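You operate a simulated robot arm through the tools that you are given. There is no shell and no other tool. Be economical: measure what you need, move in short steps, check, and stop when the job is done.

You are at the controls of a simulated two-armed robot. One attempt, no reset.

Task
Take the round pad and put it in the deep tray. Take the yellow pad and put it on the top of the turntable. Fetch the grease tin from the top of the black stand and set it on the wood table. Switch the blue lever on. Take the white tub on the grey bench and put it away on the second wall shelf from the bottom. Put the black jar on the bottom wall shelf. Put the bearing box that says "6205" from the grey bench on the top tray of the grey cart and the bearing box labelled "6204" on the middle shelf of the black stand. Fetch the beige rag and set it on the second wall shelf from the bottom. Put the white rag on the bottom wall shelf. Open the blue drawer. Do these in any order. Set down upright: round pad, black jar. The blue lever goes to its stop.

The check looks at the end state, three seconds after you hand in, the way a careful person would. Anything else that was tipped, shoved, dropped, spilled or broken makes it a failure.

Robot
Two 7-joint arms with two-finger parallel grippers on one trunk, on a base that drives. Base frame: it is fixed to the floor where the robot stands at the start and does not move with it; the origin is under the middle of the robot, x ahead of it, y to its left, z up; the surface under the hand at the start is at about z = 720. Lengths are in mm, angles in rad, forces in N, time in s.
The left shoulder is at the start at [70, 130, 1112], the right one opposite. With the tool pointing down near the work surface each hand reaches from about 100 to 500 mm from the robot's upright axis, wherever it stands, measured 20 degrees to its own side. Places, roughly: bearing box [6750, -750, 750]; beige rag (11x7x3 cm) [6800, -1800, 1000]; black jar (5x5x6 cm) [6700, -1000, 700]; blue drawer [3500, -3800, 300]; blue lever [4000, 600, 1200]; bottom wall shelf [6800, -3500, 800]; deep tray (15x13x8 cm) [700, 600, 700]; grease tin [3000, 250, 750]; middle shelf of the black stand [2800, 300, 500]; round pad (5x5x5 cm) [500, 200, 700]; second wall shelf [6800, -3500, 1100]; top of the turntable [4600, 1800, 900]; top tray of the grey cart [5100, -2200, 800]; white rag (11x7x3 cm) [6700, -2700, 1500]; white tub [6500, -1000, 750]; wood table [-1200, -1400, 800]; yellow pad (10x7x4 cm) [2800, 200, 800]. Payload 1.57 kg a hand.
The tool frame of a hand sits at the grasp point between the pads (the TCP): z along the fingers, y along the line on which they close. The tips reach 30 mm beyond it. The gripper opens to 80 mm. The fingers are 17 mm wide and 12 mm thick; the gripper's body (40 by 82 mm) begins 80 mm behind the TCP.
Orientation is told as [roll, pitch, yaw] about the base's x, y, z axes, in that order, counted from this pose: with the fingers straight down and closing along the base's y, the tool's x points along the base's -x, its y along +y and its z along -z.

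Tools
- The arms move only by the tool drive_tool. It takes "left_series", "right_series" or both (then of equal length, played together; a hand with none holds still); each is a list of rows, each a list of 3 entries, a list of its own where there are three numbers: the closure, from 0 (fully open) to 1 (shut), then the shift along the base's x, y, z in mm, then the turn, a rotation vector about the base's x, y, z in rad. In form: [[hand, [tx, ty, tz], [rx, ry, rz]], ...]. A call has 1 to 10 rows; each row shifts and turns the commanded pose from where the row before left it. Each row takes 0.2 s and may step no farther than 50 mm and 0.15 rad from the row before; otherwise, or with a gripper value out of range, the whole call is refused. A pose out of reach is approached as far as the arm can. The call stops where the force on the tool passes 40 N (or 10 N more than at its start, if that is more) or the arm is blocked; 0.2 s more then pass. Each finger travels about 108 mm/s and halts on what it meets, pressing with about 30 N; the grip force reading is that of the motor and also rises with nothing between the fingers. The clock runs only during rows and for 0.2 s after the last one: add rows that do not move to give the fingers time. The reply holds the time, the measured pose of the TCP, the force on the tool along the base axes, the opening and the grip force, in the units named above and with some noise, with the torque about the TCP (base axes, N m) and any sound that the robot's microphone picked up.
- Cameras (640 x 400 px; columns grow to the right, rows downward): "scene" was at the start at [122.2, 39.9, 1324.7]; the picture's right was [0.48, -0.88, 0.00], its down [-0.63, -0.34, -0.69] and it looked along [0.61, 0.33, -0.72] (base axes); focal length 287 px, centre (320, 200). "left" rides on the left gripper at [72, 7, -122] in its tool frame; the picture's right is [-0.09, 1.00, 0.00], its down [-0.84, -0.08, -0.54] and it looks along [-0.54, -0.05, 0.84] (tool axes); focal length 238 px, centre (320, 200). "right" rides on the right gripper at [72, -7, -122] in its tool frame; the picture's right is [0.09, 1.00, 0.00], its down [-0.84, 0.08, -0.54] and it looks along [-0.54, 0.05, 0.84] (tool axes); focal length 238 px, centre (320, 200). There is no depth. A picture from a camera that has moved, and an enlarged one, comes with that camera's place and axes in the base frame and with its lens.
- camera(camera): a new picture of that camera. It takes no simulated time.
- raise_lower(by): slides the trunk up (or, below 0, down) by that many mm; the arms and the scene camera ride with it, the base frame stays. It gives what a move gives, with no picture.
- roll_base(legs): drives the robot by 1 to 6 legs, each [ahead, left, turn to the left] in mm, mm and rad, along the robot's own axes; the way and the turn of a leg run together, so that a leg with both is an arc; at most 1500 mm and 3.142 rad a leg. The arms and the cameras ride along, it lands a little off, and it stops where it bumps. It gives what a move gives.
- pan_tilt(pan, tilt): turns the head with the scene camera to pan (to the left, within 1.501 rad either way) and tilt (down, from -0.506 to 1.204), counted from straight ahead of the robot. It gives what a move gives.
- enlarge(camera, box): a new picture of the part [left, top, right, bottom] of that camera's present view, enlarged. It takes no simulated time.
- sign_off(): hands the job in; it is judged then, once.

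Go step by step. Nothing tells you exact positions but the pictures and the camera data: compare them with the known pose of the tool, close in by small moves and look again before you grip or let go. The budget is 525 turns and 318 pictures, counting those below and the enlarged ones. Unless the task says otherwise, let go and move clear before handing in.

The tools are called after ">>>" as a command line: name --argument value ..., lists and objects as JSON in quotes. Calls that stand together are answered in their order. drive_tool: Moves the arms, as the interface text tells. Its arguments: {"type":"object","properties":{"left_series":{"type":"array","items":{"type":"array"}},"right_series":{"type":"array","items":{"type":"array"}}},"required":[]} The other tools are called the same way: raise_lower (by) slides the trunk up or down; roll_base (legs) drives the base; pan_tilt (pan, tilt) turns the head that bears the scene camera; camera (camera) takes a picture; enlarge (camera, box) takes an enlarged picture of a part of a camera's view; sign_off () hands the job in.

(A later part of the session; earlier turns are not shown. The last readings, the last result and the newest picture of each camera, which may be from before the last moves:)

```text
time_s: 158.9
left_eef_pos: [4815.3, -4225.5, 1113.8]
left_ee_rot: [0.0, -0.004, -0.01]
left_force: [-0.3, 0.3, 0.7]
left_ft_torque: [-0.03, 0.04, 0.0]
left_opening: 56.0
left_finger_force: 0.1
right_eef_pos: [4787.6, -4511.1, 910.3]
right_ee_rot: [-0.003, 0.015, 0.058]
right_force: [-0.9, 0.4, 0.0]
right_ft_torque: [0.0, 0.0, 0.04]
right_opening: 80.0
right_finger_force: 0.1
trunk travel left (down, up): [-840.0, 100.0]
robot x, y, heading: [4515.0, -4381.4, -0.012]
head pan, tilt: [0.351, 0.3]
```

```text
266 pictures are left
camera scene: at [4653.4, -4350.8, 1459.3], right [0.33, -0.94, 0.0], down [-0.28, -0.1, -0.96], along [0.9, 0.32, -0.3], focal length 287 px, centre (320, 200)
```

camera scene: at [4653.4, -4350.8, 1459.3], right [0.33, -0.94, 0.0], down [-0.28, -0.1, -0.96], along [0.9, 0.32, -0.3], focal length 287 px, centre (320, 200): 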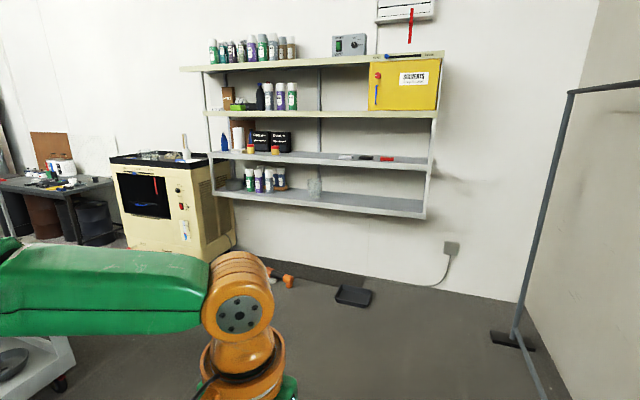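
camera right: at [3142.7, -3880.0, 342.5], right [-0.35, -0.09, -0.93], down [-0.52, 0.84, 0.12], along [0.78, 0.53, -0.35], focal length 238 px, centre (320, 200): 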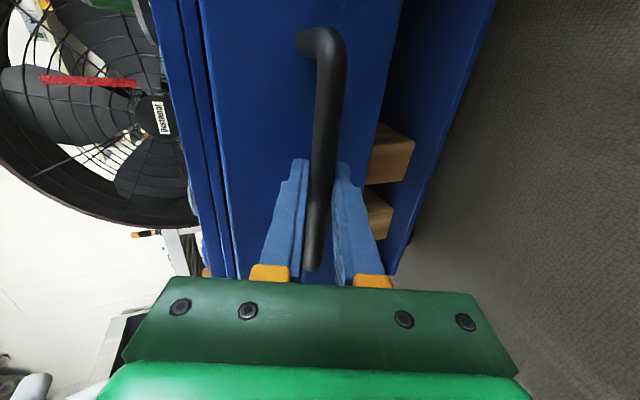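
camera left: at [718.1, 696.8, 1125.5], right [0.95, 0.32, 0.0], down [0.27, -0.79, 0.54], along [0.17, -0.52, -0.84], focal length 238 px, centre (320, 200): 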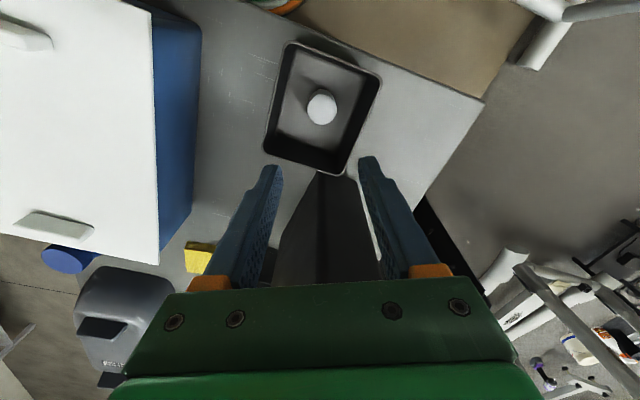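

The wall shelves and the beige machine are in view, with the grey bench further left. I'll zoom in on each.

>>> enlarge --camera "scene" --box '[170, 20, 450, 230]'

>>> enlarge --camera "scene" --box '[0, 110, 240, 270]'

```text
1.90 times, centred on (310, 125) of scene
camera zoom: at [4653.4, -4350.8, 1459.3], right [0.33, -0.94, 0.0], down [-0.28, -0.1, -0.96], along [0.9, 0.32, -0.3], focal length 548 px, centre (339, 343)
```

zoom: 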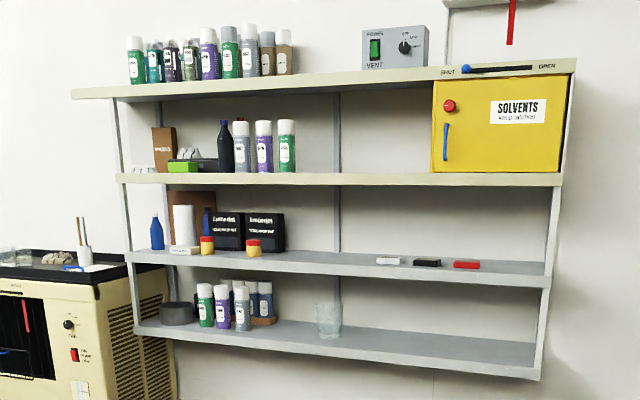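

```text
2.50 times, centred on (120, 190) of scene
camera zoom: at [4653.4, -4350.8, 1459.3], right [0.33, -0.94, 0.0], down [-0.28, -0.1, -0.96], along [0.9, 0.32, -0.3], focal length 719 px, centre (820, 225)
```

zoom: 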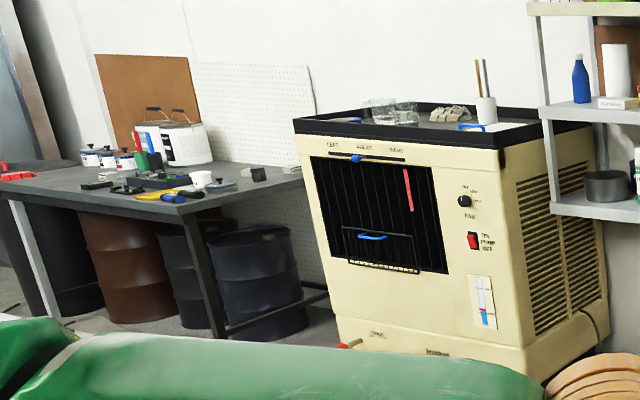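

The white rag looks to be on the third shelf's left end, the beige rag on top of the beige machine, and the tub and jar on the bench. I'll drive close to the shelves.

>>> roll_base --legs '[[1200, 0, 0.012], [0, 1150, 0]]'

>>> pan_tilt --pan 0.3 --tilt 0.1

>>> camera --camera "scene"

```text
time_s: 170.5
left_eef_pos: [6014.9, -3077.8, 1113.1]
left_ee_rot: [-0.002, -0.002, -0.003]
left_force: [0.4, 0.2, -0.3]
left_ft_torque: [-0.01, -0.02, -0.02]
left_opening: 55.8
left_finger_force: 0.1
right_eef_pos: [5989.9, -3361.2, 908.1]
right_ee_rot: [-0.001, 0.014, 0.064]
right_force: [0.8, 0.4, -0.2]
right_ft_torque: [0.01, -0.02, -0.05]
right_opening: 80.1
right_finger_force: 0.1
trunk travel left (down, up): [-840.0, 100.0]
robot x, y, heading: [5711.7, -3229.4, -0.005]
head pan, tilt: [0.351, 0.3]
```

```text
time_s: 171.2
left_eef_pos: [6015.2, -3076.9, 1112.8]
left_ee_rot: [-0.002, -0.004, -0.003]
left_force: [-0.3, 0.1, 0.5]
left_ft_torque: [-0.01, 0.0, 0.03]
left_opening: 56.1
left_finger_force: 0.0
right_eef_pos: [5989.0, -3361.2, 909.4]
right_ee_rot: [-0.001, 0.013, 0.065]
right_force: [0.2, 0.7, 0.0]
right_ft_torque: [-0.01, -0.02, 0.01]
right_opening: 80.0
right_finger_force: 0.0
trunk travel left (down, up): [-840.0, 100.0]
robot x, y, heading: [5714.1, -3235.2, -0.004]
head pan, tilt: [0.3, 0.099]
```

```text
263 pictures are left
camera scene: at [5854.2, -3206.2, 1477.9], right [0.29, -0.96, 0.0], down [-0.1, -0.03, -0.99], along [0.95, 0.29, -0.1], focal length 287 px, centre (320, 200)
```

scene: 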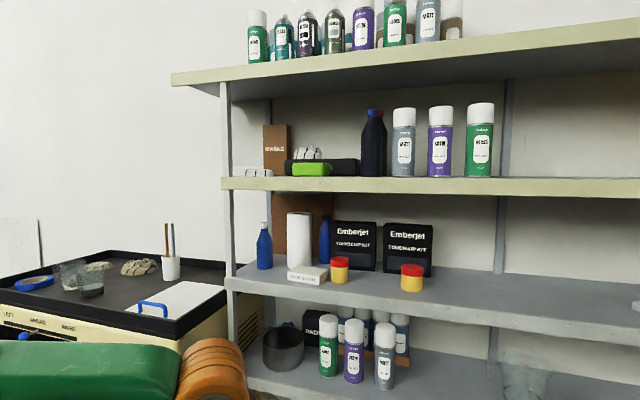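

>>> enlarge --camera "scene" --box '[210, 90, 400, 210]'

>>> enlarge --camera "scene" --box '[0, 210, 240, 360]'

```text
3.33 times, centred on (305, 150) of scene
camera zoom: at [5854.2, -3206.2, 1477.9], right [0.29, -0.96, 0.0], down [-0.1, -0.03, -0.99], along [0.95, 0.29, -0.1], focal length 958 px, centre (370, 367)
```

zoom: 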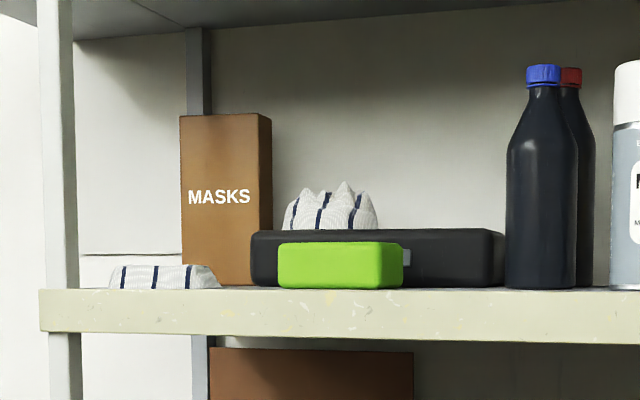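

```text
2.67 times, centred on (120, 285) of scene
camera zoom: at [5854.2, -3206.2, 1477.9], right [0.29, -0.96, 0.0], down [-0.1, -0.03, -0.99], along [0.95, 0.29, -0.1], focal length 766 px, centre (853, -27)
```

zoom: 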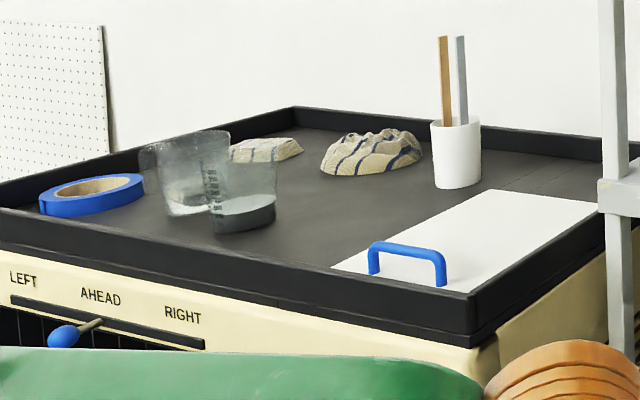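

The white rag is the flat striped one at about [6700, −2734, 1472], by the front of the third shelf. The flat beige rag is on the machine top. I'll raise the trunk and move closer to see the white rag's depth position.

>>> raise_lower --by 100

>>> roll_base --legs '[[300, 350, 0]]'

>>> pan_tilt --pan 0.2 --tilt 0.15

>>> camera --camera "scene"

```text
time_s: 172.5
left_eef_pos: [6015.7, -3076.6, 1212.0]
left_ee_rot: [-0.001, -0.004, -0.003]
left_force: [-0.7, 0.7, -0.2]
left_ft_torque: [0.0, 0.01, -0.02]
left_opening: 56.0
left_finger_force: 0.1
right_eef_pos: [5988.4, -3361.1, 1009.3]
right_ee_rot: [-0.002, 0.015, 0.065]
right_force: [-0.8, -0.6, 0.8]
right_ft_torque: [0.03, -0.01, 0.0]
right_opening: 80.1
right_finger_force: 0.1
trunk travel left (down, up): [-940.0, 0.0]
robot x, y, heading: [5720.1, -3234.2, -0.003]
head pan, tilt: [0.3, 0.099]
```

```text
time_s: 175.3
left_eef_pos: [6319.0, -2732.1, 1212.8]
left_ee_rot: [0.001, -0.004, -0.007]
left_force: [-0.1, -0.1, -0.2]
left_ft_torque: [0.01, -0.02, 0.04]
left_opening: 56.0
left_finger_force: 0.1
right_eef_pos: [6293.1, -3013.5, 1010.2]
right_ee_rot: [0.0, 0.014, 0.06]
right_force: [-0.1, -1.5, 0.1]
right_ft_torque: [0.02, -0.04, 0.01]
right_opening: 80.1
right_finger_force: 0.1
trunk travel left (down, up): [-940.0, 0.0]
robot x, y, heading: [6022.6, -2884.5, -0.013]
head pan, tilt: [0.3, 0.099]
```

```text
time_s: 176.0
left_eef_pos: [6320.3, -2731.1, 1212.0]
left_ee_rot: [-0.003, -0.004, -0.009]
left_force: [0.0, -0.8, 0.2]
left_ft_torque: [-0.02, -0.01, 0.01]
left_opening: 55.9
left_finger_force: 0.0
right_eef_pos: [6293.8, -3014.7, 1011.2]
right_ee_rot: [-0.002, 0.015, 0.06]
right_force: [0.3, -0.7, -0.4]
right_ft_torque: [-0.02, -0.02, 0.02]
right_opening: 80.1
right_finger_force: 0.1
trunk travel left (down, up): [-940.0, 0.0]
robot x, y, heading: [6019.9, -2884.4, -0.008]
head pan, tilt: [0.201, 0.15]
```

```text
260 pictures are left
camera scene: at [6162.0, -2868.1, 1573.4], right [0.19, -0.98, 0.0], down [-0.15, -0.03, -0.99], along [0.97, 0.19, -0.15], focal length 287 px, centre (320, 200)
```

scene: 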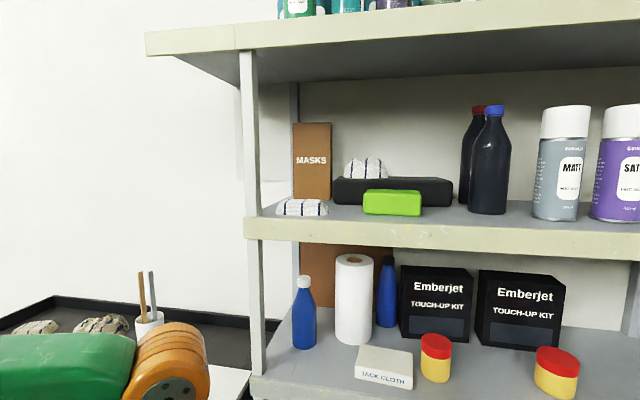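

The rag centre is about [6729, −2718, 1472] and the shelf front edge is at x≈6688. The rag is too long to grip sideways, so I'll hook it out a little over the edge and then pinch it from above and below. First I'll rotate the left hand.

>>> drive_tool --left_series '[[0.3, [10, 0, 0], [0, 0, -0.15]], [0.3, [10, 0, 0], [0, 0, -0.15]], [0.3, [10, 0, 0], [0, 0, -0.15]], [0.3, [10, 0, 0], [0, 0, -0.15]], [0.3, [10, 0, 0], [0, 0, -0.15]], [0.3, [10, 0, 0], [0, 0, -0.15]], [0.3, [10, 0, 0], [0, 0, -0.15]], [0.3, [10, 0, 0], [0, 0, -0.15]], [0.3, [10, 0, 0], [0, 0, -0.15]], [0.3, [10, 0, 0], [0, 0, -0.15]]]'

>>> drive_tool --left_series '[[0.3, [15, 0, 0], [0, 0, -0.07]], [0.3, [20, 0, 15], [0, -0.15, 0]], [0.3, [20, 0, 15], [0, -0.15, 0]], [0.3, [20, 0, 15], [0, -0.15, 0]], [0.3, [20, 0, 15], [0, -0.15, 0]], [0.3, [20, 0, 20], [0, -0.15, 0]], [0.3, [20, 0, 20], [0, -0.15, 0]], [0.3, [20, 0, 20], [0, -0.15, 0]], [0.3, [0, 0, 0], [0, 0, 0]]]'

```text
time_s: 178.2
left_eef_pos: [6421.0, -2728.9, 1212.1]
left_ee_rot: [-0.002, -0.004, -1.509]
left_force: [0.1, 0.1, -0.4]
left_ft_torque: [-0.01, 0.02, -0.03]
left_opening: 55.8
left_finger_force: 0.0
right_eef_pos: [6295.8, -3014.2, 1009.2]
right_ee_rot: [-0.002, 0.015, 0.06]
right_force: [-0.2, -0.4, 0.1]
right_ft_torque: [0.01, 0.0, -0.03]
right_opening: 79.9
right_finger_force: 0.0
trunk travel left (down, up): [-940.0, 0.0]
robot x, y, heading: [6022.0, -2884.2, -0.006]
head pan, tilt: [0.201, 0.15]
```

```text
time_s: 180.2
left_eef_pos: [6570.4, -2725.3, 1330.9]
left_ee_rot: [1.049, 0.005, -1.578]
left_force: [-0.4, 0.9, -0.1]
left_ft_torque: [-0.01, 0.0, -0.01]
left_opening: 55.8
left_finger_force: 0.0
left hand out of reach, approached as far as the arm can: row 1
right_eef_pos: [6294.7, -3014.9, 1011.1]
right_ee_rot: [-0.002, 0.013, 0.06]
right_force: [0.4, -0.9, 0.2]
right_ft_torque: [0.0, 0.03, 0.01]
right_opening: 80.1
right_finger_force: 0.1
trunk travel left (down, up): [-940.0, 0.0]
robot x, y, heading: [6019.5, -2887.2, -0.012]
head pan, tilt: [0.201, 0.15]
```

The arm reaches well. I'll flatten the pitch slightly and raise the closed fingers to above the third shelf, still in front of it.

>>> drive_tool --left_series '[[1, [0, 0, 20], [0, -0.1, 0]], [1, [0, 0, 20], [0, -0.1, 0]], [1, [0, 0, 45], [0, 0, 0]], [1, [0, 0, 45], [0, 0, 0]], [1, [0, 0, 45], [0, 0, 0]], [1, [0, 0, 25], [0, 0, 0]], [1, [0, 0, 0], [0, 0, 0]]]'

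>>> camera --camera "left"

>>> camera --camera "scene"

```text
time_s: 181.8
left_eef_pos: [6566.7, -2715.1, 1472.9]
left_ee_rot: [1.246, 0.006, -1.577]
left_force: [0.1, 0.7, -1.1]
left_ft_torque: [0.02, -0.02, 0.04]
left_opening: 0.0
left_finger_force: 21.1
left hand out of reach, approached as far as the arm can: row 5, 6
right_eef_pos: [6293.1, -3014.3, 1010.4]
right_ee_rot: [-0.001, 0.015, 0.058]
right_force: [-0.6, -0.1, -0.1]
right_ft_torque: [-0.01, -0.03, 0.05]
right_opening: 80.1
right_finger_force: 0.2
trunk travel left (down, up): [-940.0, 0.0]
robot x, y, heading: [6017.2, -2889.1, -0.012]
head pan, tilt: [0.201, 0.15]
```

```text
259 pictures are left
camera left: at [6455.0, -2644.4, 1517.8], right [0.32, -0.1, 0.94], down [-0.54, -0.83, 0.09], along [0.78, -0.54, -0.32], focal length 238 px, centre (320, 200)
```

left: 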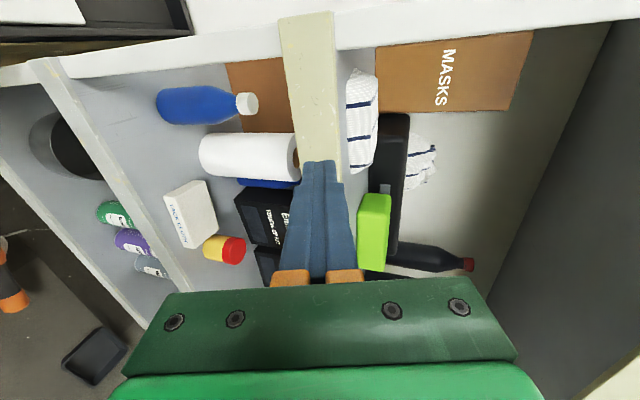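

```text
258 pictures are left
camera scene: at [6162.7, -2867.8, 1573.3], right [0.19, -0.98, 0.0], down [-0.15, -0.03, -0.99], along [0.97, 0.19, -0.15], focal length 287 px, centre (320, 200)
```

scene: 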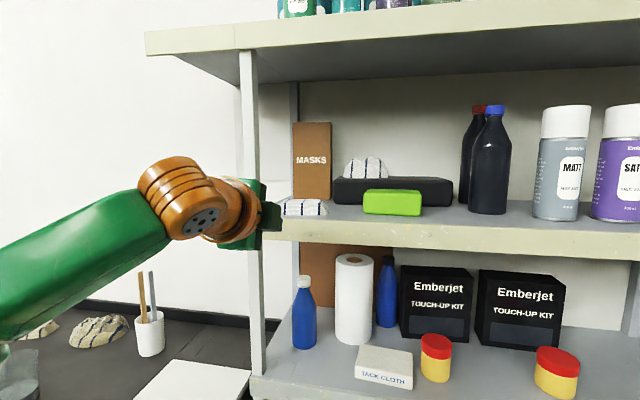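

The arm is at its height limit out there. I'll retract a bit so it can go higher, then use the base to move in.

>>> drive_tool --left_series '[[1, [-45, 0, 0], [0, 0, 0]], [1, [-45, 0, 0], [0, 0, 0]], [1, [0, 0, 0], [0, 0, 0]], [1, [0, 0, 0], [0, 0, 0]]]'

```text
time_s: 182.8
left_eef_pos: [6479.9, -2716.3, 1472.4]
left_ee_rot: [1.246, 0.006, -1.575]
left_force: [0.6, -0.1, -0.1]
left_ft_torque: [-0.02, 0.01, 0.01]
left_opening: 0.0
left_finger_force: 21.3
right_eef_pos: [6294.6, -3014.3, 1009.9]
right_ee_rot: [-0.001, 0.016, 0.059]
right_force: [-0.2, 0.5, -1.1]
right_ft_torque: [0.03, 0.03, 0.01]
right_opening: 80.1
right_finger_force: 0.1
trunk travel left (down, up): [-940.0, 0.0]
robot x, y, heading: [6023.2, -2883.5, -0.01]
head pan, tilt: [0.201, 0.15]
```

>>> drive_tool --left_series '[[1, [0, 0, 30], [0, 0, 0]], [1, [0, 0, 30], [0, 0, 0]], [1, [0, 0, 0], [0, 0, 0]]]'

>>> roll_base --legs '[[130, 0, 0.01]]'

```text
time_s: 183.6
left_eef_pos: [6478.6, -2715.8, 1535.2]
left_ee_rot: [1.246, 0.006, -1.576]
left_force: [0.4, -0.7, 0.3]
left_ft_torque: [0.04, 0.01, 0.0]
left_opening: 0.0
left_finger_force: 21.5
right_eef_pos: [6293.3, -3013.3, 1011.3]
right_ee_rot: [-0.001, 0.015, 0.058]
right_force: [0.5, 0.2, 0.1]
right_ft_torque: [-0.01, 0.0, 0.03]
right_opening: 80.1
right_finger_force: 0.1
trunk travel left (down, up): [-940.0, 0.0]
robot x, y, heading: [6017.0, -2883.6, -0.012]
head pan, tilt: [0.201, 0.15]
```

```text
time_s: 184.8
left_eef_pos: [6598.3, -2713.3, 1537.0]
left_ee_rot: [1.249, 0.006, -1.566]
left_force: [-0.5, 0.1, 0.0]
left_ft_torque: [-0.02, 0.0, -0.02]
left_opening: 0.0
left_finger_force: 20.8
right_eef_pos: [6419.5, -3012.3, 1011.3]
right_ee_rot: [0.0, 0.011, 0.069]
right_force: [-1.5, 0.1, 0.4]
right_ft_torque: [0.0, -0.03, 0.03]
right_opening: 79.9
right_finger_force: 0.0
trunk travel left (down, up): [-940.0, 0.0]
robot x, y, heading: [6145.2, -2885.1, -0.001]
head pan, tilt: [0.201, 0.15]
```

>>> roll_base --legs '[[110, 0, 0]]'

>>> camera --camera "left"

>>> camera --camera "scene"

```text
time_s: 186.0
left_eef_pos: [6705.3, -2712.9, 1538.6]
left_ee_rot: [1.253, 0.004, -1.566]
left_force: [-0.7, -0.4, -1.1]
left_ft_torque: [0.0, -0.02, 0.02]
left_opening: 0.3
left_finger_force: 21.2
right_eef_pos: [6527.4, -3010.8, 1012.8]
right_ee_rot: [0.001, 0.009, 0.071]
right_force: [-0.3, -0.5, 0.6]
right_ft_torque: [-0.03, -0.05, -0.04]
right_opening: 80.2
right_finger_force: 0.0
trunk travel left (down, up): [-940.0, 0.0]
robot x, y, heading: [6259.6, -2891.1, -0.004]
head pan, tilt: [0.201, 0.15]
```

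```text
257 pictures are left
camera left: at [6590.3, -2641.6, 1581.2], right [0.31, -0.1, 0.95], down [-0.53, -0.84, 0.09], along [0.79, -0.53, -0.31], focal length 238 px, centre (320, 200)
```

left: 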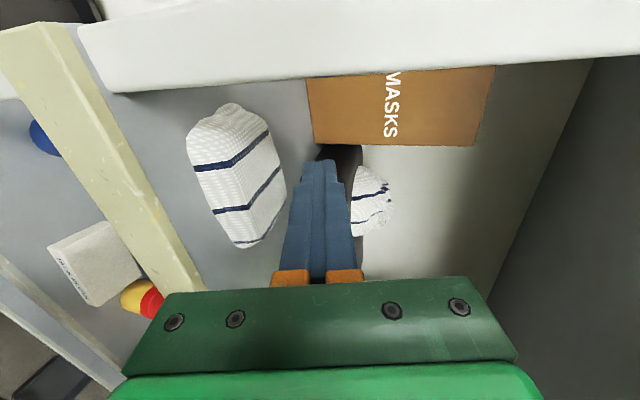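

```text
256 pictures are left
camera scene: at [6390.4, -2866.5, 1574.3], right [0.2, -0.98, 0.0], down [-0.14, -0.03, -0.99], along [0.97, 0.2, -0.14], focal length 287 px, centre (320, 200)
```

scene: 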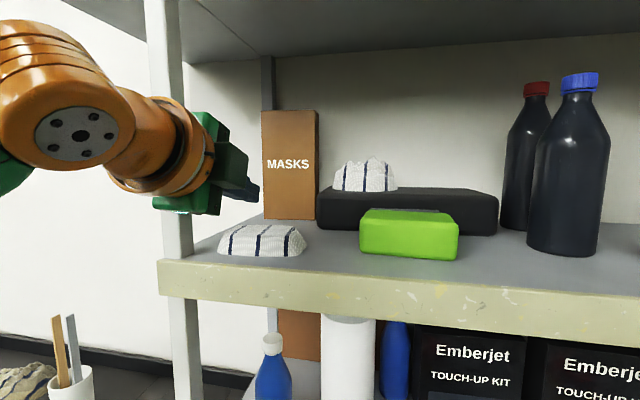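

The rag actually spans x≈6700–6780, y −2670…−2778, and the edge is at x≈6662. I'll reach over it, lower the closed tips behind it, and look.

>>> drive_tool --left_series '[[1, [15, -3, -14], [0, 0, 0]], [1, [20, -3, -14], [0, 0, 0]], [1, [26, -3, 0], [0, 0, 0]], [1, [0, 0, 0], [0, 0, 0]], [1, [0, 0, -15], [0, 0, 0]], [1, [0, 0, -13], [0, 0, 0]], [1, [0, 0, 0], [0, 0, 0]]]'

>>> camera --camera "left"

>>> camera --camera "scene"

```text
time_s: 187.4
left_eef_pos: [6766.2, -2716.6, 1493.0]
left_ee_rot: [1.275, 0.002, -1.565]
left_force: [6.3, 1.3, 19.2]
left_ft_torque: [0.03, 0.15, -0.02]
left_opening: 0.0
left_finger_force: 20.8
left hand out of reach, approached as far as the arm can: row 3
right_eef_pos: [6533.0, -3012.5, 1010.2]
right_ee_rot: [-0.001, 0.014, 0.071]
right_force: [0.2, -0.9, 0.7]
right_ft_torque: [0.02, 0.0, 0.01]
right_opening: 80.2
right_finger_force: 0.1
trunk travel left (down, up): [-940.0, 0.0]
robot x, y, heading: [6256.2, -2889.1, 0.0]
head pan, tilt: [0.201, 0.15]
stopped in row 6 (left hand): the force on the tool passed its limit at 54 N (the readings are from after the stop); the commanded pose is now the measured one
```

```text
255 pictures are left
camera left: at [6649.8, -2646.3, 1534.8], right [0.29, -0.09, 0.95], down [-0.54, -0.84, 0.08], along [0.79, -0.54, -0.29], focal length 238 px, centre (320, 200)
```

left: 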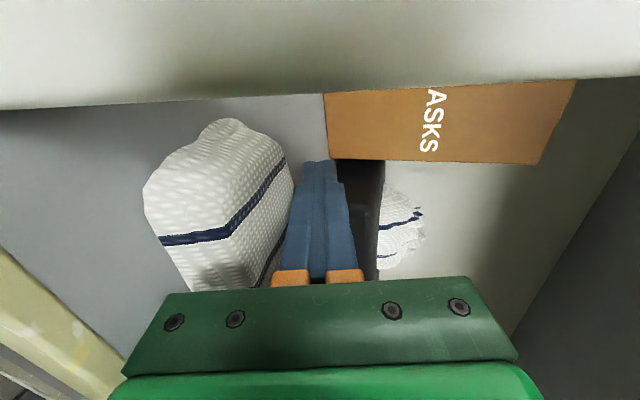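

```text
254 pictures are left
camera scene: at [6399.6, -2867.3, 1573.6], right [0.2, -0.98, 0.0], down [-0.15, -0.03, -0.99], along [0.97, 0.2, -0.15], focal length 287 px, centre (320, 200)
```

scene: 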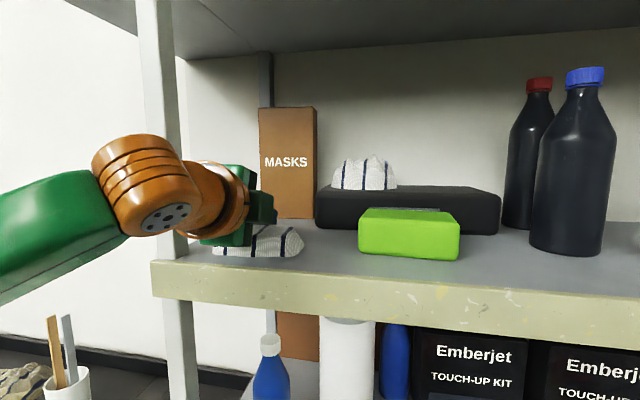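

The fingers are pressing on the rag's top and back. I'll drag toward me and look.

>>> drive_tool --left_series '[[1, [-12, 0, 0], [0, 0, 0]], [1, [-12, 0, 0], [0, 0, 0]], [1, [-12, 0, 0], [0, 0, 0]], [1, [0, 0, 0], [0, 0, 0]]]'

>>> camera --camera "scene"

>>> camera --camera "left"

```text
time_s: 188.4
left_eef_pos: [6726.1, -2721.1, 1493.6]
left_ee_rot: [1.272, 0.008, -1.565]
left_force: [6.9, -3.2, 27.2]
left_ft_torque: [-0.05, 0.23, 0.07]
left_opening: 0.0
left_finger_force: 21.1
right_eef_pos: [6530.3, -3016.0, 1010.1]
right_ee_rot: [0.002, 0.012, 0.07]
right_force: [-0.4, 0.0, 0.7]
right_ft_torque: [-0.01, -0.04, 0.03]
right_opening: 80.0
right_finger_force: 0.1
trunk travel left (down, up): [-940.0, 0.0]
robot x, y, heading: [6258.7, -2883.9, 0.001]
head pan, tilt: [0.201, 0.15]
```

```text
253 pictures are left
camera scene: at [6395.8, -2872.2, 1573.7], right [0.2, -0.98, 0.0], down [-0.14, -0.03, -0.99], along [0.97, 0.2, -0.15], focal length 287 px, centre (320, 200)
```

scene: 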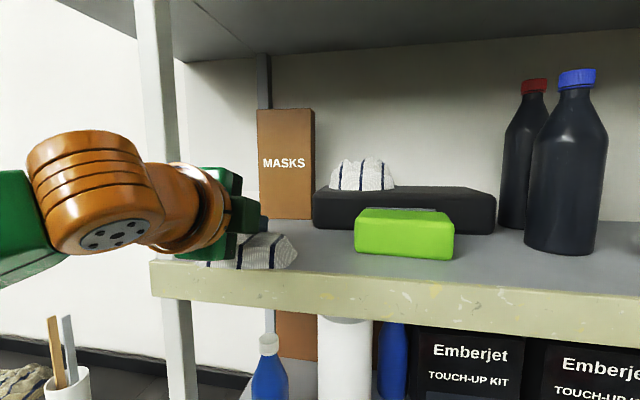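

```text
252 pictures are left
camera left: at [6610.6, -2651.1, 1535.1], right [0.29, -0.1, 0.95], down [-0.54, -0.84, 0.08], along [0.79, -0.53, -0.3], focal length 238 px, centre (320, 200)
```

left: 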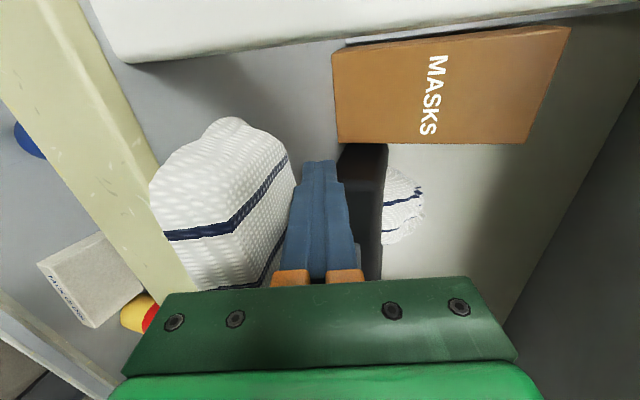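

It drags along nicely. I'll pull another 30 mm.

>>> drive_tool --left_series '[[1, [-10, 0, 0], [0, 0, 0]], [1, [-10, 0, 0], [0, 0, 0]], [1, [-10, 0, 0], [0, 0, 0]], [1, [0, 0, 0], [0, 0, 0]]]'

>>> camera --camera "scene"

>>> camera --camera "left"

```text
time_s: 188.9
left_eef_pos: [6717.7, -2719.8, 1493.4]
left_ee_rot: [1.279, 0.005, -1.567]
left_force: [4.2, -3.0, 11.5]
left_ft_torque: [-0.01, 0.09, 0.04]
left_opening: 0.0
left_finger_force: 21.3
right_eef_pos: [6532.5, -3014.7, 1009.5]
right_ee_rot: [0.001, 0.015, 0.071]
right_force: [-0.8, -0.7, 0.6]
right_ft_torque: [0.02, 0.02, 0.0]
right_opening: 79.9
right_finger_force: 0.2
trunk travel left (down, up): [-940.0, 0.0]
robot x, y, heading: [6261.7, -2888.4, -0.003]
head pan, tilt: [0.201, 0.15]
stopped in row 2 (left hand): the force on the tool passed its limit at 42 N (the readings are from after the stop); the commanded pose is now the measured one
```

```text
251 pictures are left
camera scene: at [6399.9, -2870.2, 1572.9], right [0.2, -0.98, 0.0], down [-0.15, -0.03, -0.99], along [0.97, 0.2, -0.15], focal length 287 px, centre (320, 200)
```

scene: 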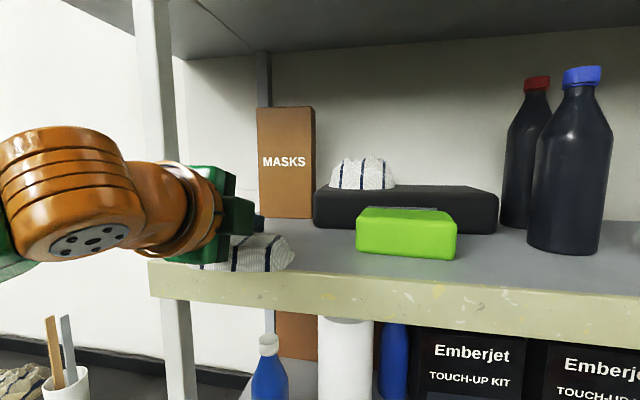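

```text
250 pictures are left
camera left: at [6602.3, -2648.8, 1534.9], right [0.29, -0.1, 0.95], down [-0.54, -0.84, 0.08], along [0.79, -0.54, -0.29], focal length 238 px, centre (320, 200)
```

left: 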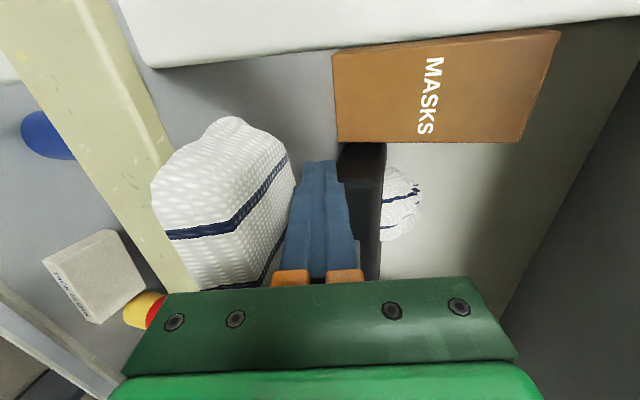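

>>> drive_tool --left_series '[[1, [-8, 0, 0], [0, 0, 0]], [1, [-8, 0, 0], [0, 0, 0]], [1, [-8, 0, 0], [0, 0, 0]], [1, [0, 0, 0], [0, 0, 0]]]'

>>> camera --camera "left"

```text
time_s: 189.9
left_eef_pos: [6696.1, -2719.2, 1492.5]
left_ee_rot: [1.277, 0.006, -1.565]
left_force: [10.3, 0.2, 26.7]
left_ft_torque: [-0.05, 0.07, 0.03]
left_opening: 0.0
left_finger_force: 20.6
right_eef_pos: [6533.8, -3013.1, 1009.5]
right_ee_rot: [0.001, 0.014, 0.069]
right_force: [0.4, -0.5, -1.2]
right_ft_torque: [0.0, -0.02, -0.02]
right_opening: 80.1
right_finger_force: 0.1
trunk travel left (down, up): [-940.0, 0.0]
robot x, y, heading: [6257.7, -2885.2, 0.002]
head pan, tilt: [0.201, 0.15]
```

```text
249 pictures are left
camera left: at [6580.1, -2647.8, 1534.7], right [0.29, -0.1, 0.95], down [-0.54, -0.84, 0.08], along [0.79, -0.53, -0.29], focal length 238 px, centre (320, 200)
```

left: 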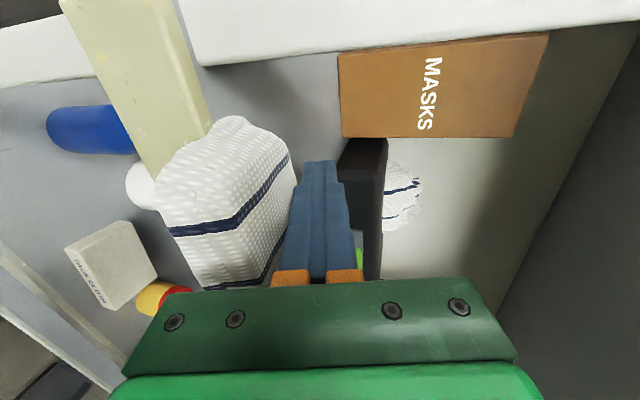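

The rag overhangs about 33 mm, close to balance, so I'll push it back 12 mm while pressing before letting go.

>>> drive_tool --left_series '[[1, [6, 0, 0], [0, 0, 0]], [1, [6, 0, 0], [0, 0, 0]], [1, [4, 0, 0], [0, 0, 0]], [1, [0, 0, 0], [0, 0, 0]]]'

>>> camera --camera "left"

```text
time_s: 190.9
left_eef_pos: [6704.4, -2716.7, 1494.5]
left_ee_rot: [1.278, 0.006, -1.564]
left_force: [-2.6, -0.1, 7.9]
left_ft_torque: [-0.01, 0.09, -0.01]
left_opening: 0.0
left_finger_force: 21.4
right_eef_pos: [6530.0, -3011.8, 1011.0]
right_ee_rot: [-0.001, 0.009, 0.068]
right_force: [0.1, -0.3, -1.3]
right_ft_torque: [-0.01, 0.01, 0.0]
right_opening: 80.1
right_finger_force: 0.0
trunk travel left (down, up): [-940.0, 0.0]
robot x, y, heading: [6258.2, -2887.5, 0.002]
head pan, tilt: [0.201, 0.15]
```

```text
248 pictures are left
camera left: at [6589.3, -2646.3, 1535.2], right [0.29, -0.09, 0.95], down [-0.54, -0.84, 0.08], along [0.79, -0.53, -0.29], focal length 238 px, centre (320, 200)
```

left: 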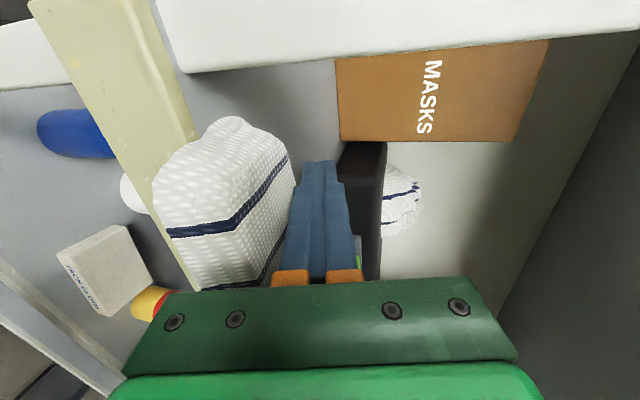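

I'll lift off gently and check that the rag stays.

>>> drive_tool --left_series '[[1, [0, 0, 6], [0, 0, 0]], [1, [0, 0, 20], [0, 0, 0]], [1, [0, 0, 15], [0, 0, 0]], [1, [0, 0, 0], [0, 0, 0]]]'

>>> camera --camera "left"

>>> camera --camera "scene"

```text
time_s: 191.9
left_eef_pos: [6711.7, -2715.6, 1533.8]
left_ee_rot: [1.276, 0.004, -1.566]
left_force: [-0.2, 1.3, 0.7]
left_ft_torque: [0.01, -0.01, -0.02]
left_opening: 0.0
left_finger_force: 21.4
right_eef_pos: [6533.1, -3010.5, 1011.0]
right_ee_rot: [-0.002, 0.015, 0.07]
right_force: [0.2, -0.1, -1.4]
right_ft_torque: [-0.01, 0.01, 0.05]
right_opening: 80.1
right_finger_force: 0.0
trunk travel left (down, up): [-940.0, 0.0]
robot x, y, heading: [6258.6, -2885.6, -0.0]
head pan, tilt: [0.201, 0.15]
```

```text
247 pictures are left
camera left: at [6595.8, -2644.5, 1574.9], right [0.29, -0.09, 0.95], down [-0.54, -0.84, 0.08], along [0.79, -0.53, -0.29], focal length 238 px, centre (320, 200)
```

left: 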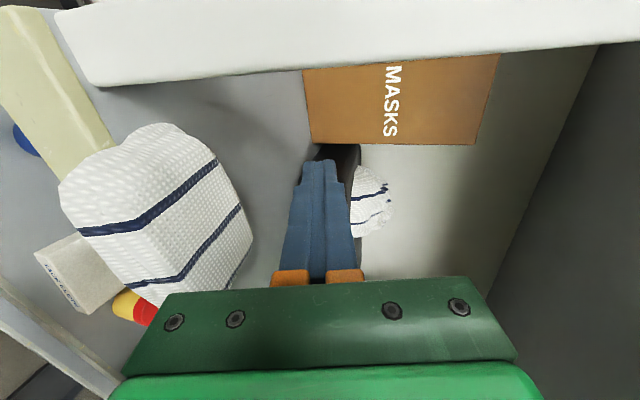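

```text
246 pictures are left
camera scene: at [6401.2, -2866.2, 1573.2], right [0.2, -0.98, 0.0], down [-0.15, -0.03, -0.99], along [0.97, 0.2, -0.15], focal length 287 px, centre (320, 200)
```

scene: 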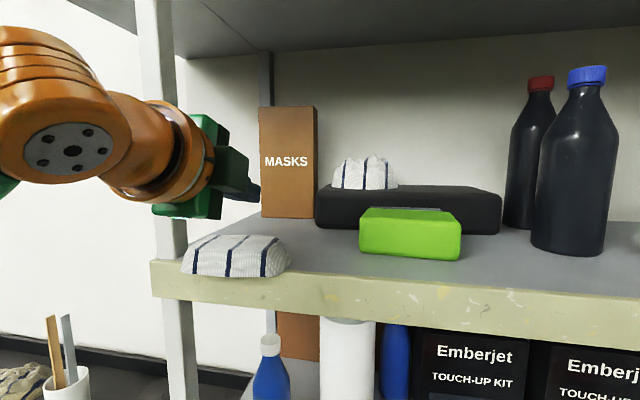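

The rag rests with about a 20 mm overhang. I'll back off, level the fingers with a vertical opening, and line up on its front edge.

>>> roll_base --legs '[[-170, 0, 0]]'

>>> drive_tool --left_series '[[0.25, [0, 0, -15], [0, -0.1, 0]], [0.25, [0, 0, -15], [0, -0.1, 0]], [0.25, [0, 0, -15], [0, -0.1, 0]], [0.25, [0, -8, -18], [0, 0, 0]], [0.25, [0, 0, 0], [0, 0, 0]]]'

>>> camera --camera "left"

>>> camera --camera "scene"

```text
time_s: 193.4
left_eef_pos: [6546.6, -2715.3, 1532.5]
left_ee_rot: [1.272, 0.004, -1.567]
left_force: [-0.4, 1.3, -0.6]
left_ft_torque: [0.02, -0.06, -0.03]
left_opening: 0.1
left_finger_force: 21.2
right_eef_pos: [6368.3, -3011.4, 1009.0]
right_ee_rot: [-0.002, 0.02, 0.069]
right_force: [-0.7, -0.1, -0.7]
right_ft_torque: [0.0, 0.04, 0.02]
right_opening: 80.1
right_finger_force: 0.2
trunk travel left (down, up): [-940.0, 0.0]
robot x, y, heading: [6089.8, -2885.5, -0.004]
head pan, tilt: [0.201, 0.15]
```

```text
time_s: 194.6
left_eef_pos: [6541.6, -2723.9, 1469.7]
left_ee_rot: [1.576, 0.001, -1.566]
left_force: [-1.0, -0.4, 0.1]
left_ft_torque: [0.04, 0.02, -0.03]
left_opening: 59.8
left_finger_force: 0.0
right_eef_pos: [6363.9, -3011.6, 1009.8]
right_ee_rot: [-0.003, 0.014, 0.069]
right_force: [-0.8, 0.4, -0.4]
right_ft_torque: [-0.03, 0.0, -0.03]
right_opening: 79.9
right_finger_force: 0.1
trunk travel left (down, up): [-940.0, 0.0]
robot x, y, heading: [6089.2, -2889.1, 0.001]
head pan, tilt: [0.201, 0.15]
```

```text
245 pictures are left
camera left: at [6418.5, -2653.4, 1476.2], right [0.0, -0.09, 1.0], down [-0.54, -0.84, -0.08], along [0.84, -0.54, -0.05], focal length 238 px, centre (320, 200)
```

left: 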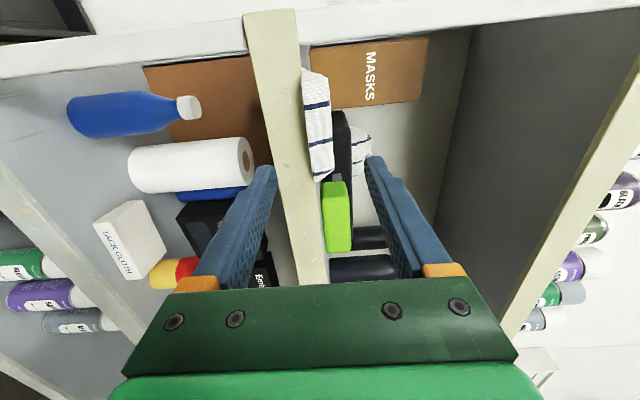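

```text
244 pictures are left
camera scene: at [6231.1, -2866.8, 1573.3], right [0.2, -0.98, 0.0], down [-0.15, -0.03, -0.99], along [0.97, 0.2, -0.15], focal length 287 px, centre (320, 200)
```

scene: 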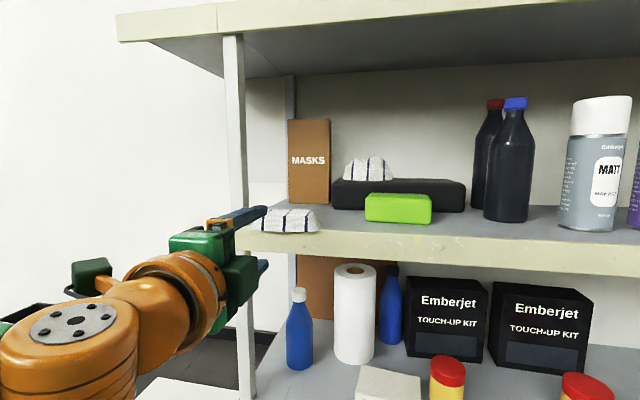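

The rag sits between the finger planes. I'll advance so that the tips stop just at the shelf edge.

>>> drive_tool --left_series '[[0.25, [20, 0, 0], [0, 0, 0]], [0.25, [20, 0, 0], [0, 0, 0]], [0.25, [20, 0, 0], [0, 0, 0]], [0.25, [15, 0, 0], [0, 0, 0]], [0.25, [0, 0, 0], [0, 0, 0]]]'

>>> camera --camera "left"

>>> enlarge --camera "scene" --box '[160, 160, 400, 310]'

```text
time_s: 195.8
left_eef_pos: [6616.0, -2723.7, 1471.2]
left_ee_rot: [1.575, 0.0, -1.565]
left_force: [0.4, -0.1, 1.0]
left_ft_torque: [0.03, -0.03, -0.02]
left_opening: 60.1
left_finger_force: 0.1
right_eef_pos: [6364.5, -3012.4, 1011.1]
right_ee_rot: [-0.002, 0.014, 0.07]
right_force: [-0.2, 0.7, 0.9]
right_ft_torque: [-0.01, -0.02, 0.04]
right_opening: 79.8
right_finger_force: 0.1
trunk travel left (down, up): [-940.0, 0.0]
robot x, y, heading: [6087.2, -2883.4, -0.001]
head pan, tilt: [0.201, 0.15]
```

```text
243 pictures are left
camera left: at [6493.3, -2653.3, 1476.6], right [0.0, -0.09, 1.0], down [-0.54, -0.84, -0.08], along [0.84, -0.54, -0.05], focal length 238 px, centre (320, 200)
```

left: 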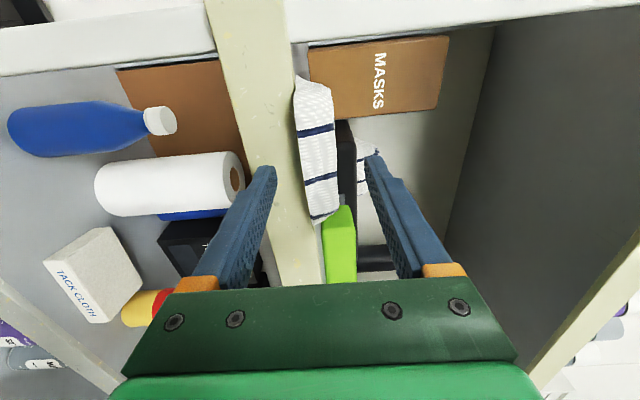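

```text
2.67 times, centred on (280, 235) of scene
camera zoom: at [6230.9, -2866.7, 1573.3], right [0.2, -0.98, 0.0], down [-0.15, -0.03, -0.99], along [0.97, 0.2, -0.15], focal length 766 px, centre (427, 107)
```

zoom: 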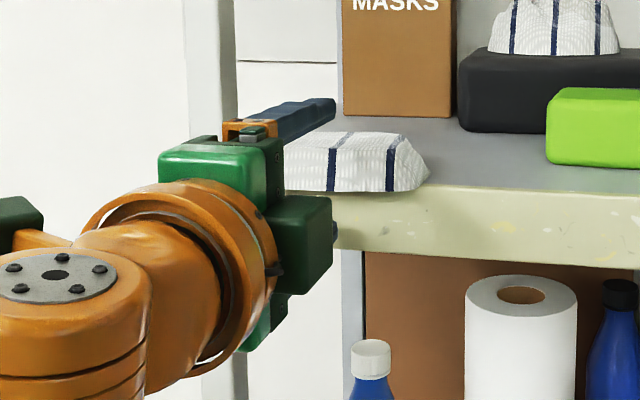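

>>> drive_tool --left_series '[[0.25, [6, 0, 0], [0, 0, 0]], [0.25, [6, 0, 0], [0, 0, 0]], [0.25, [6, 0, 0], [0, 0, 0]], [0.25, [0, 0, 0], [0, 0, 0]]]'

>>> camera --camera "left"

```text
time_s: 196.8
left_eef_pos: [6626.5, -2724.0, 1473.2]
left_ee_rot: [1.582, 0.002, -1.567]
left_force: [-11.1, -0.8, -5.2]
left_ft_torque: [-0.03, 0.64, -0.09]
left_opening: 64.9
left_finger_force: 2.2
right_eef_pos: [6358.9, -3010.6, 1011.5]
right_ee_rot: [-0.003, 0.007, 0.069]
right_force: [0.6, 0.4, -0.2]
right_ft_torque: [-0.01, 0.01, 0.02]
right_opening: 79.8
right_finger_force: 0.0
trunk travel left (down, up): [-940.0, 0.0]
robot x, y, heading: [6085.7, -2886.5, 0.002]
head pan, tilt: [0.201, 0.15]
```

```text
241 pictures are left
camera left: at [6503.4, -2653.0, 1478.0], right [-0.01, -0.09, 1.0], down [-0.54, -0.84, -0.08], along [0.84, -0.54, -0.04], focal length 238 px, centre (320, 200)
```

left: 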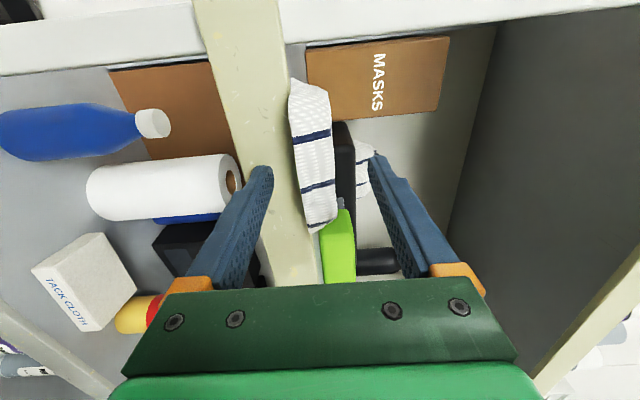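

The lower tip touches the shelf fascia. I'll back off 3 mm and pinch.

>>> drive_tool --left_series '[[0.25, [-4, 0, 0], [0, 0, 0]], [0.4, [0, 0, 0], [0, 0, 0]], [0.6, [0, 0, 0], [0, 0, 0]], [0.8, [0, 0, 0], [0, 0, 0]], [1, [0, 0, 0], [0, 0, 0]], [1, [0, 0, 0], [0, 0, 0]]]'

>>> camera --camera "left"

```text
time_s: 198.2
left_eef_pos: [6628.8, -2723.4, 1471.0]
left_ee_rot: [1.578, 0.002, -1.567]
left_force: [0.9, 1.0, 5.7]
left_ft_torque: [0.01, -0.25, 0.09]
left_opening: 22.3
left_finger_force: 30.6
right_eef_pos: [6364.1, -3011.4, 1011.6]
right_ee_rot: [-0.001, 0.015, 0.07]
right_force: [0.2, -0.7, 0.1]
right_ft_torque: [-0.01, 0.01, 0.01]
right_opening: 80.2
right_finger_force: 0.1
trunk travel left (down, up): [-940.0, 0.0]
robot x, y, heading: [6089.8, -2883.5, -0.006]
head pan, tilt: [0.201, 0.15]
```

```text
240 pictures are left
camera left: at [6506.4, -2653.0, 1476.7], right [-0.01, -0.09, 1.0], down [-0.54, -0.84, -0.08], along [0.84, -0.54, -0.04], focal length 238 px, centre (320, 200)
```

left: 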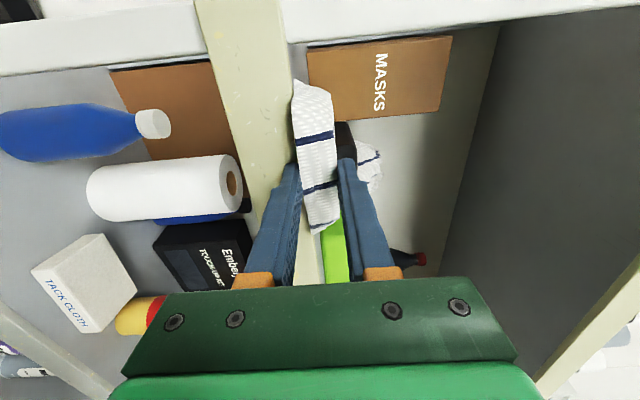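

Pinched at 22 mm with 30 N. I'll lift a little, then back out slowly.

>>> drive_tool --left_series '[[1, [0, 0, 5], [0, 0, 0]], [1, [0, 0, 6], [0, 0, 0]], [1, [0, 0, 6], [0, 0, 0]], [1, [-15, 0, 3], [0, 0, 0]], [1, [-20, 0, 0], [0, 0, 0]], [1, [-25, 0, 0], [0, 0, 0]], [1, [-25, 0, 0], [0, 0, 0]], [1, [0, 0, 0], [0, 0, 0]]]'

>>> camera --camera "left"

>>> camera --camera "scene"

```text
time_s: 200.0
left_eef_pos: [6544.5, -2724.9, 1489.0]
left_ee_rot: [1.576, 0.001, -1.566]
left_force: [0.3, -0.4, 0.0]
left_ft_torque: [-0.01, -0.01, -0.05]
left_opening: 22.6
left_finger_force: 30.5
right_eef_pos: [6363.9, -3012.5, 1011.2]
right_ee_rot: [0.0, 0.017, 0.069]
right_force: [-0.3, 0.2, -0.3]
right_ft_torque: [0.01, -0.01, 0.02]
right_opening: 80.0
right_finger_force: 0.1
trunk travel left (down, up): [-940.0, 0.0]
robot x, y, heading: [6087.7, -2880.5, -0.006]
head pan, tilt: [0.201, 0.15]
```

```text
239 pictures are left
camera left: at [6422.6, -2653.1, 1496.3], right [0.0, -0.09, 1.0], down [-0.54, -0.84, -0.08], along [0.84, -0.54, -0.05], focal length 238 px, centre (320, 200)
```

left: 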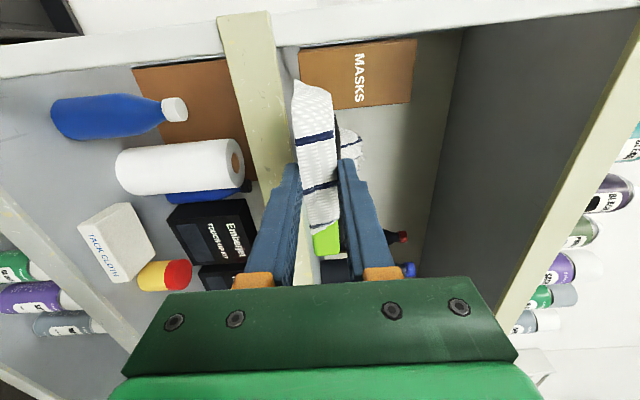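

```text
238 pictures are left
camera scene: at [6231.2, -2866.5, 1573.3], right [0.2, -0.98, 0.0], down [-0.15, -0.03, -0.99], along [0.97, 0.2, -0.15], focal length 287 px, centre (320, 200)
```

scene: 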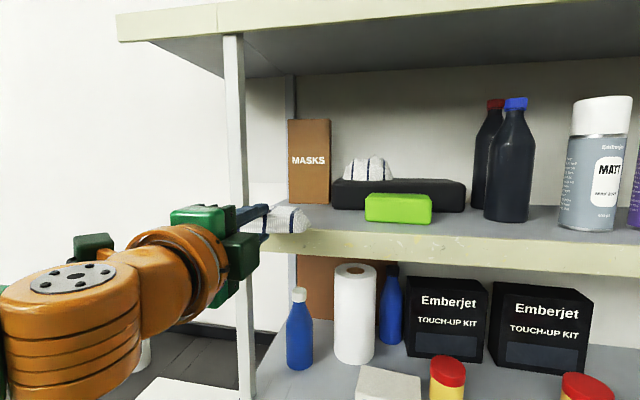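

The rag is held. Now I'll back off, move right to the free part of the bottom shelf, and lower the trunk.

>>> roll_base --legs '[[-150, 0, 0.004], [0, -1080, 0]]'

>>> raise_lower --by -400

>>> pan_tilt --pan 0.1 --tilt 0.4

>>> camera --camera "scene"

```text
time_s: 206.5
left_eef_pos: [6400.3, -3809.0, 1490.3]
left_ee_rot: [1.577, 0.001, -1.553]
left_force: [0.3, 0.2, -0.7]
left_ft_torque: [0.01, 0.03, -0.03]
left_opening: 22.3
left_finger_force: 30.1
right_eef_pos: [6222.5, -4098.4, 1010.6]
right_ee_rot: [-0.004, 0.015, 0.078]
right_force: [0.0, 0.2, 0.0]
right_ft_torque: [0.03, 0.01, 0.0]
right_opening: 80.1
right_finger_force: 0.1
trunk travel left (down, up): [-940.0, 0.0]
robot x, y, heading: [5944.9, -3978.1, 0.006]
head pan, tilt: [0.201, 0.15]
```

```text
time_s: 210.4
left_eef_pos: [6399.7, -3809.3, 1089.4]
left_ee_rot: [1.575, 0.002, -1.555]
left_force: [0.6, -0.2, -0.3]
left_ft_torque: [0.0, -0.02, 0.0]
left_opening: 22.4
left_finger_force: 30.0
right_eef_pos: [6220.6, -4099.2, 609.9]
right_ee_rot: [-0.003, 0.015, 0.078]
right_force: [0.1, 0.2, 0.5]
right_ft_torque: [-0.01, 0.0, 0.02]
right_opening: 80.1
right_finger_force: 0.1
trunk travel left (down, up): [-540.0, 400.0]
robot x, y, heading: [5944.9, -3979.0, 0.008]
head pan, tilt: [0.201, 0.15]
```

```text
time_s: 211.1
left_eef_pos: [6399.0, -3808.7, 1090.4]
left_ee_rot: [1.575, 0.002, -1.555]
left_force: [-0.4, -0.5, -0.9]
left_ft_torque: [-0.02, 0.02, -0.01]
left_opening: 22.2
left_finger_force: 29.9
right_eef_pos: [6220.2, -4100.0, 610.7]
right_ee_rot: [-0.002, 0.016, 0.079]
right_force: [-0.5, 1.0, 0.8]
right_ft_torque: [0.01, 0.0, 0.01]
right_opening: 80.0
right_finger_force: 0.0
trunk travel left (down, up): [-540.0, 400.0]
robot x, y, heading: [5943.8, -3976.6, 0.012]
head pan, tilt: [0.099, 0.4]
```

```text
237 pictures are left
camera scene: at [6088.0, -3964.7, 1150.1], right [0.11, -0.99, 0.0], down [-0.39, -0.04, -0.92], along [0.92, 0.1, -0.39], focal length 287 px, centre (320, 200)
```

scene: 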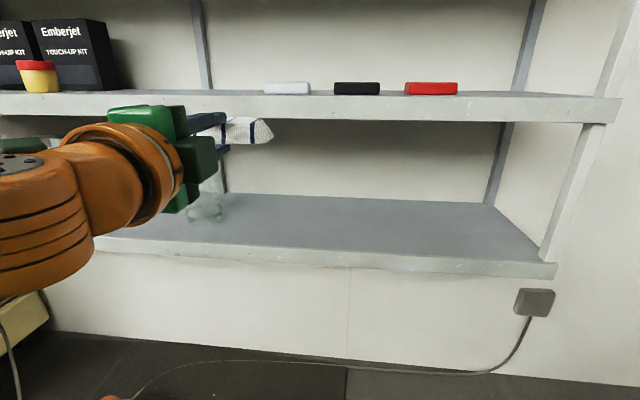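

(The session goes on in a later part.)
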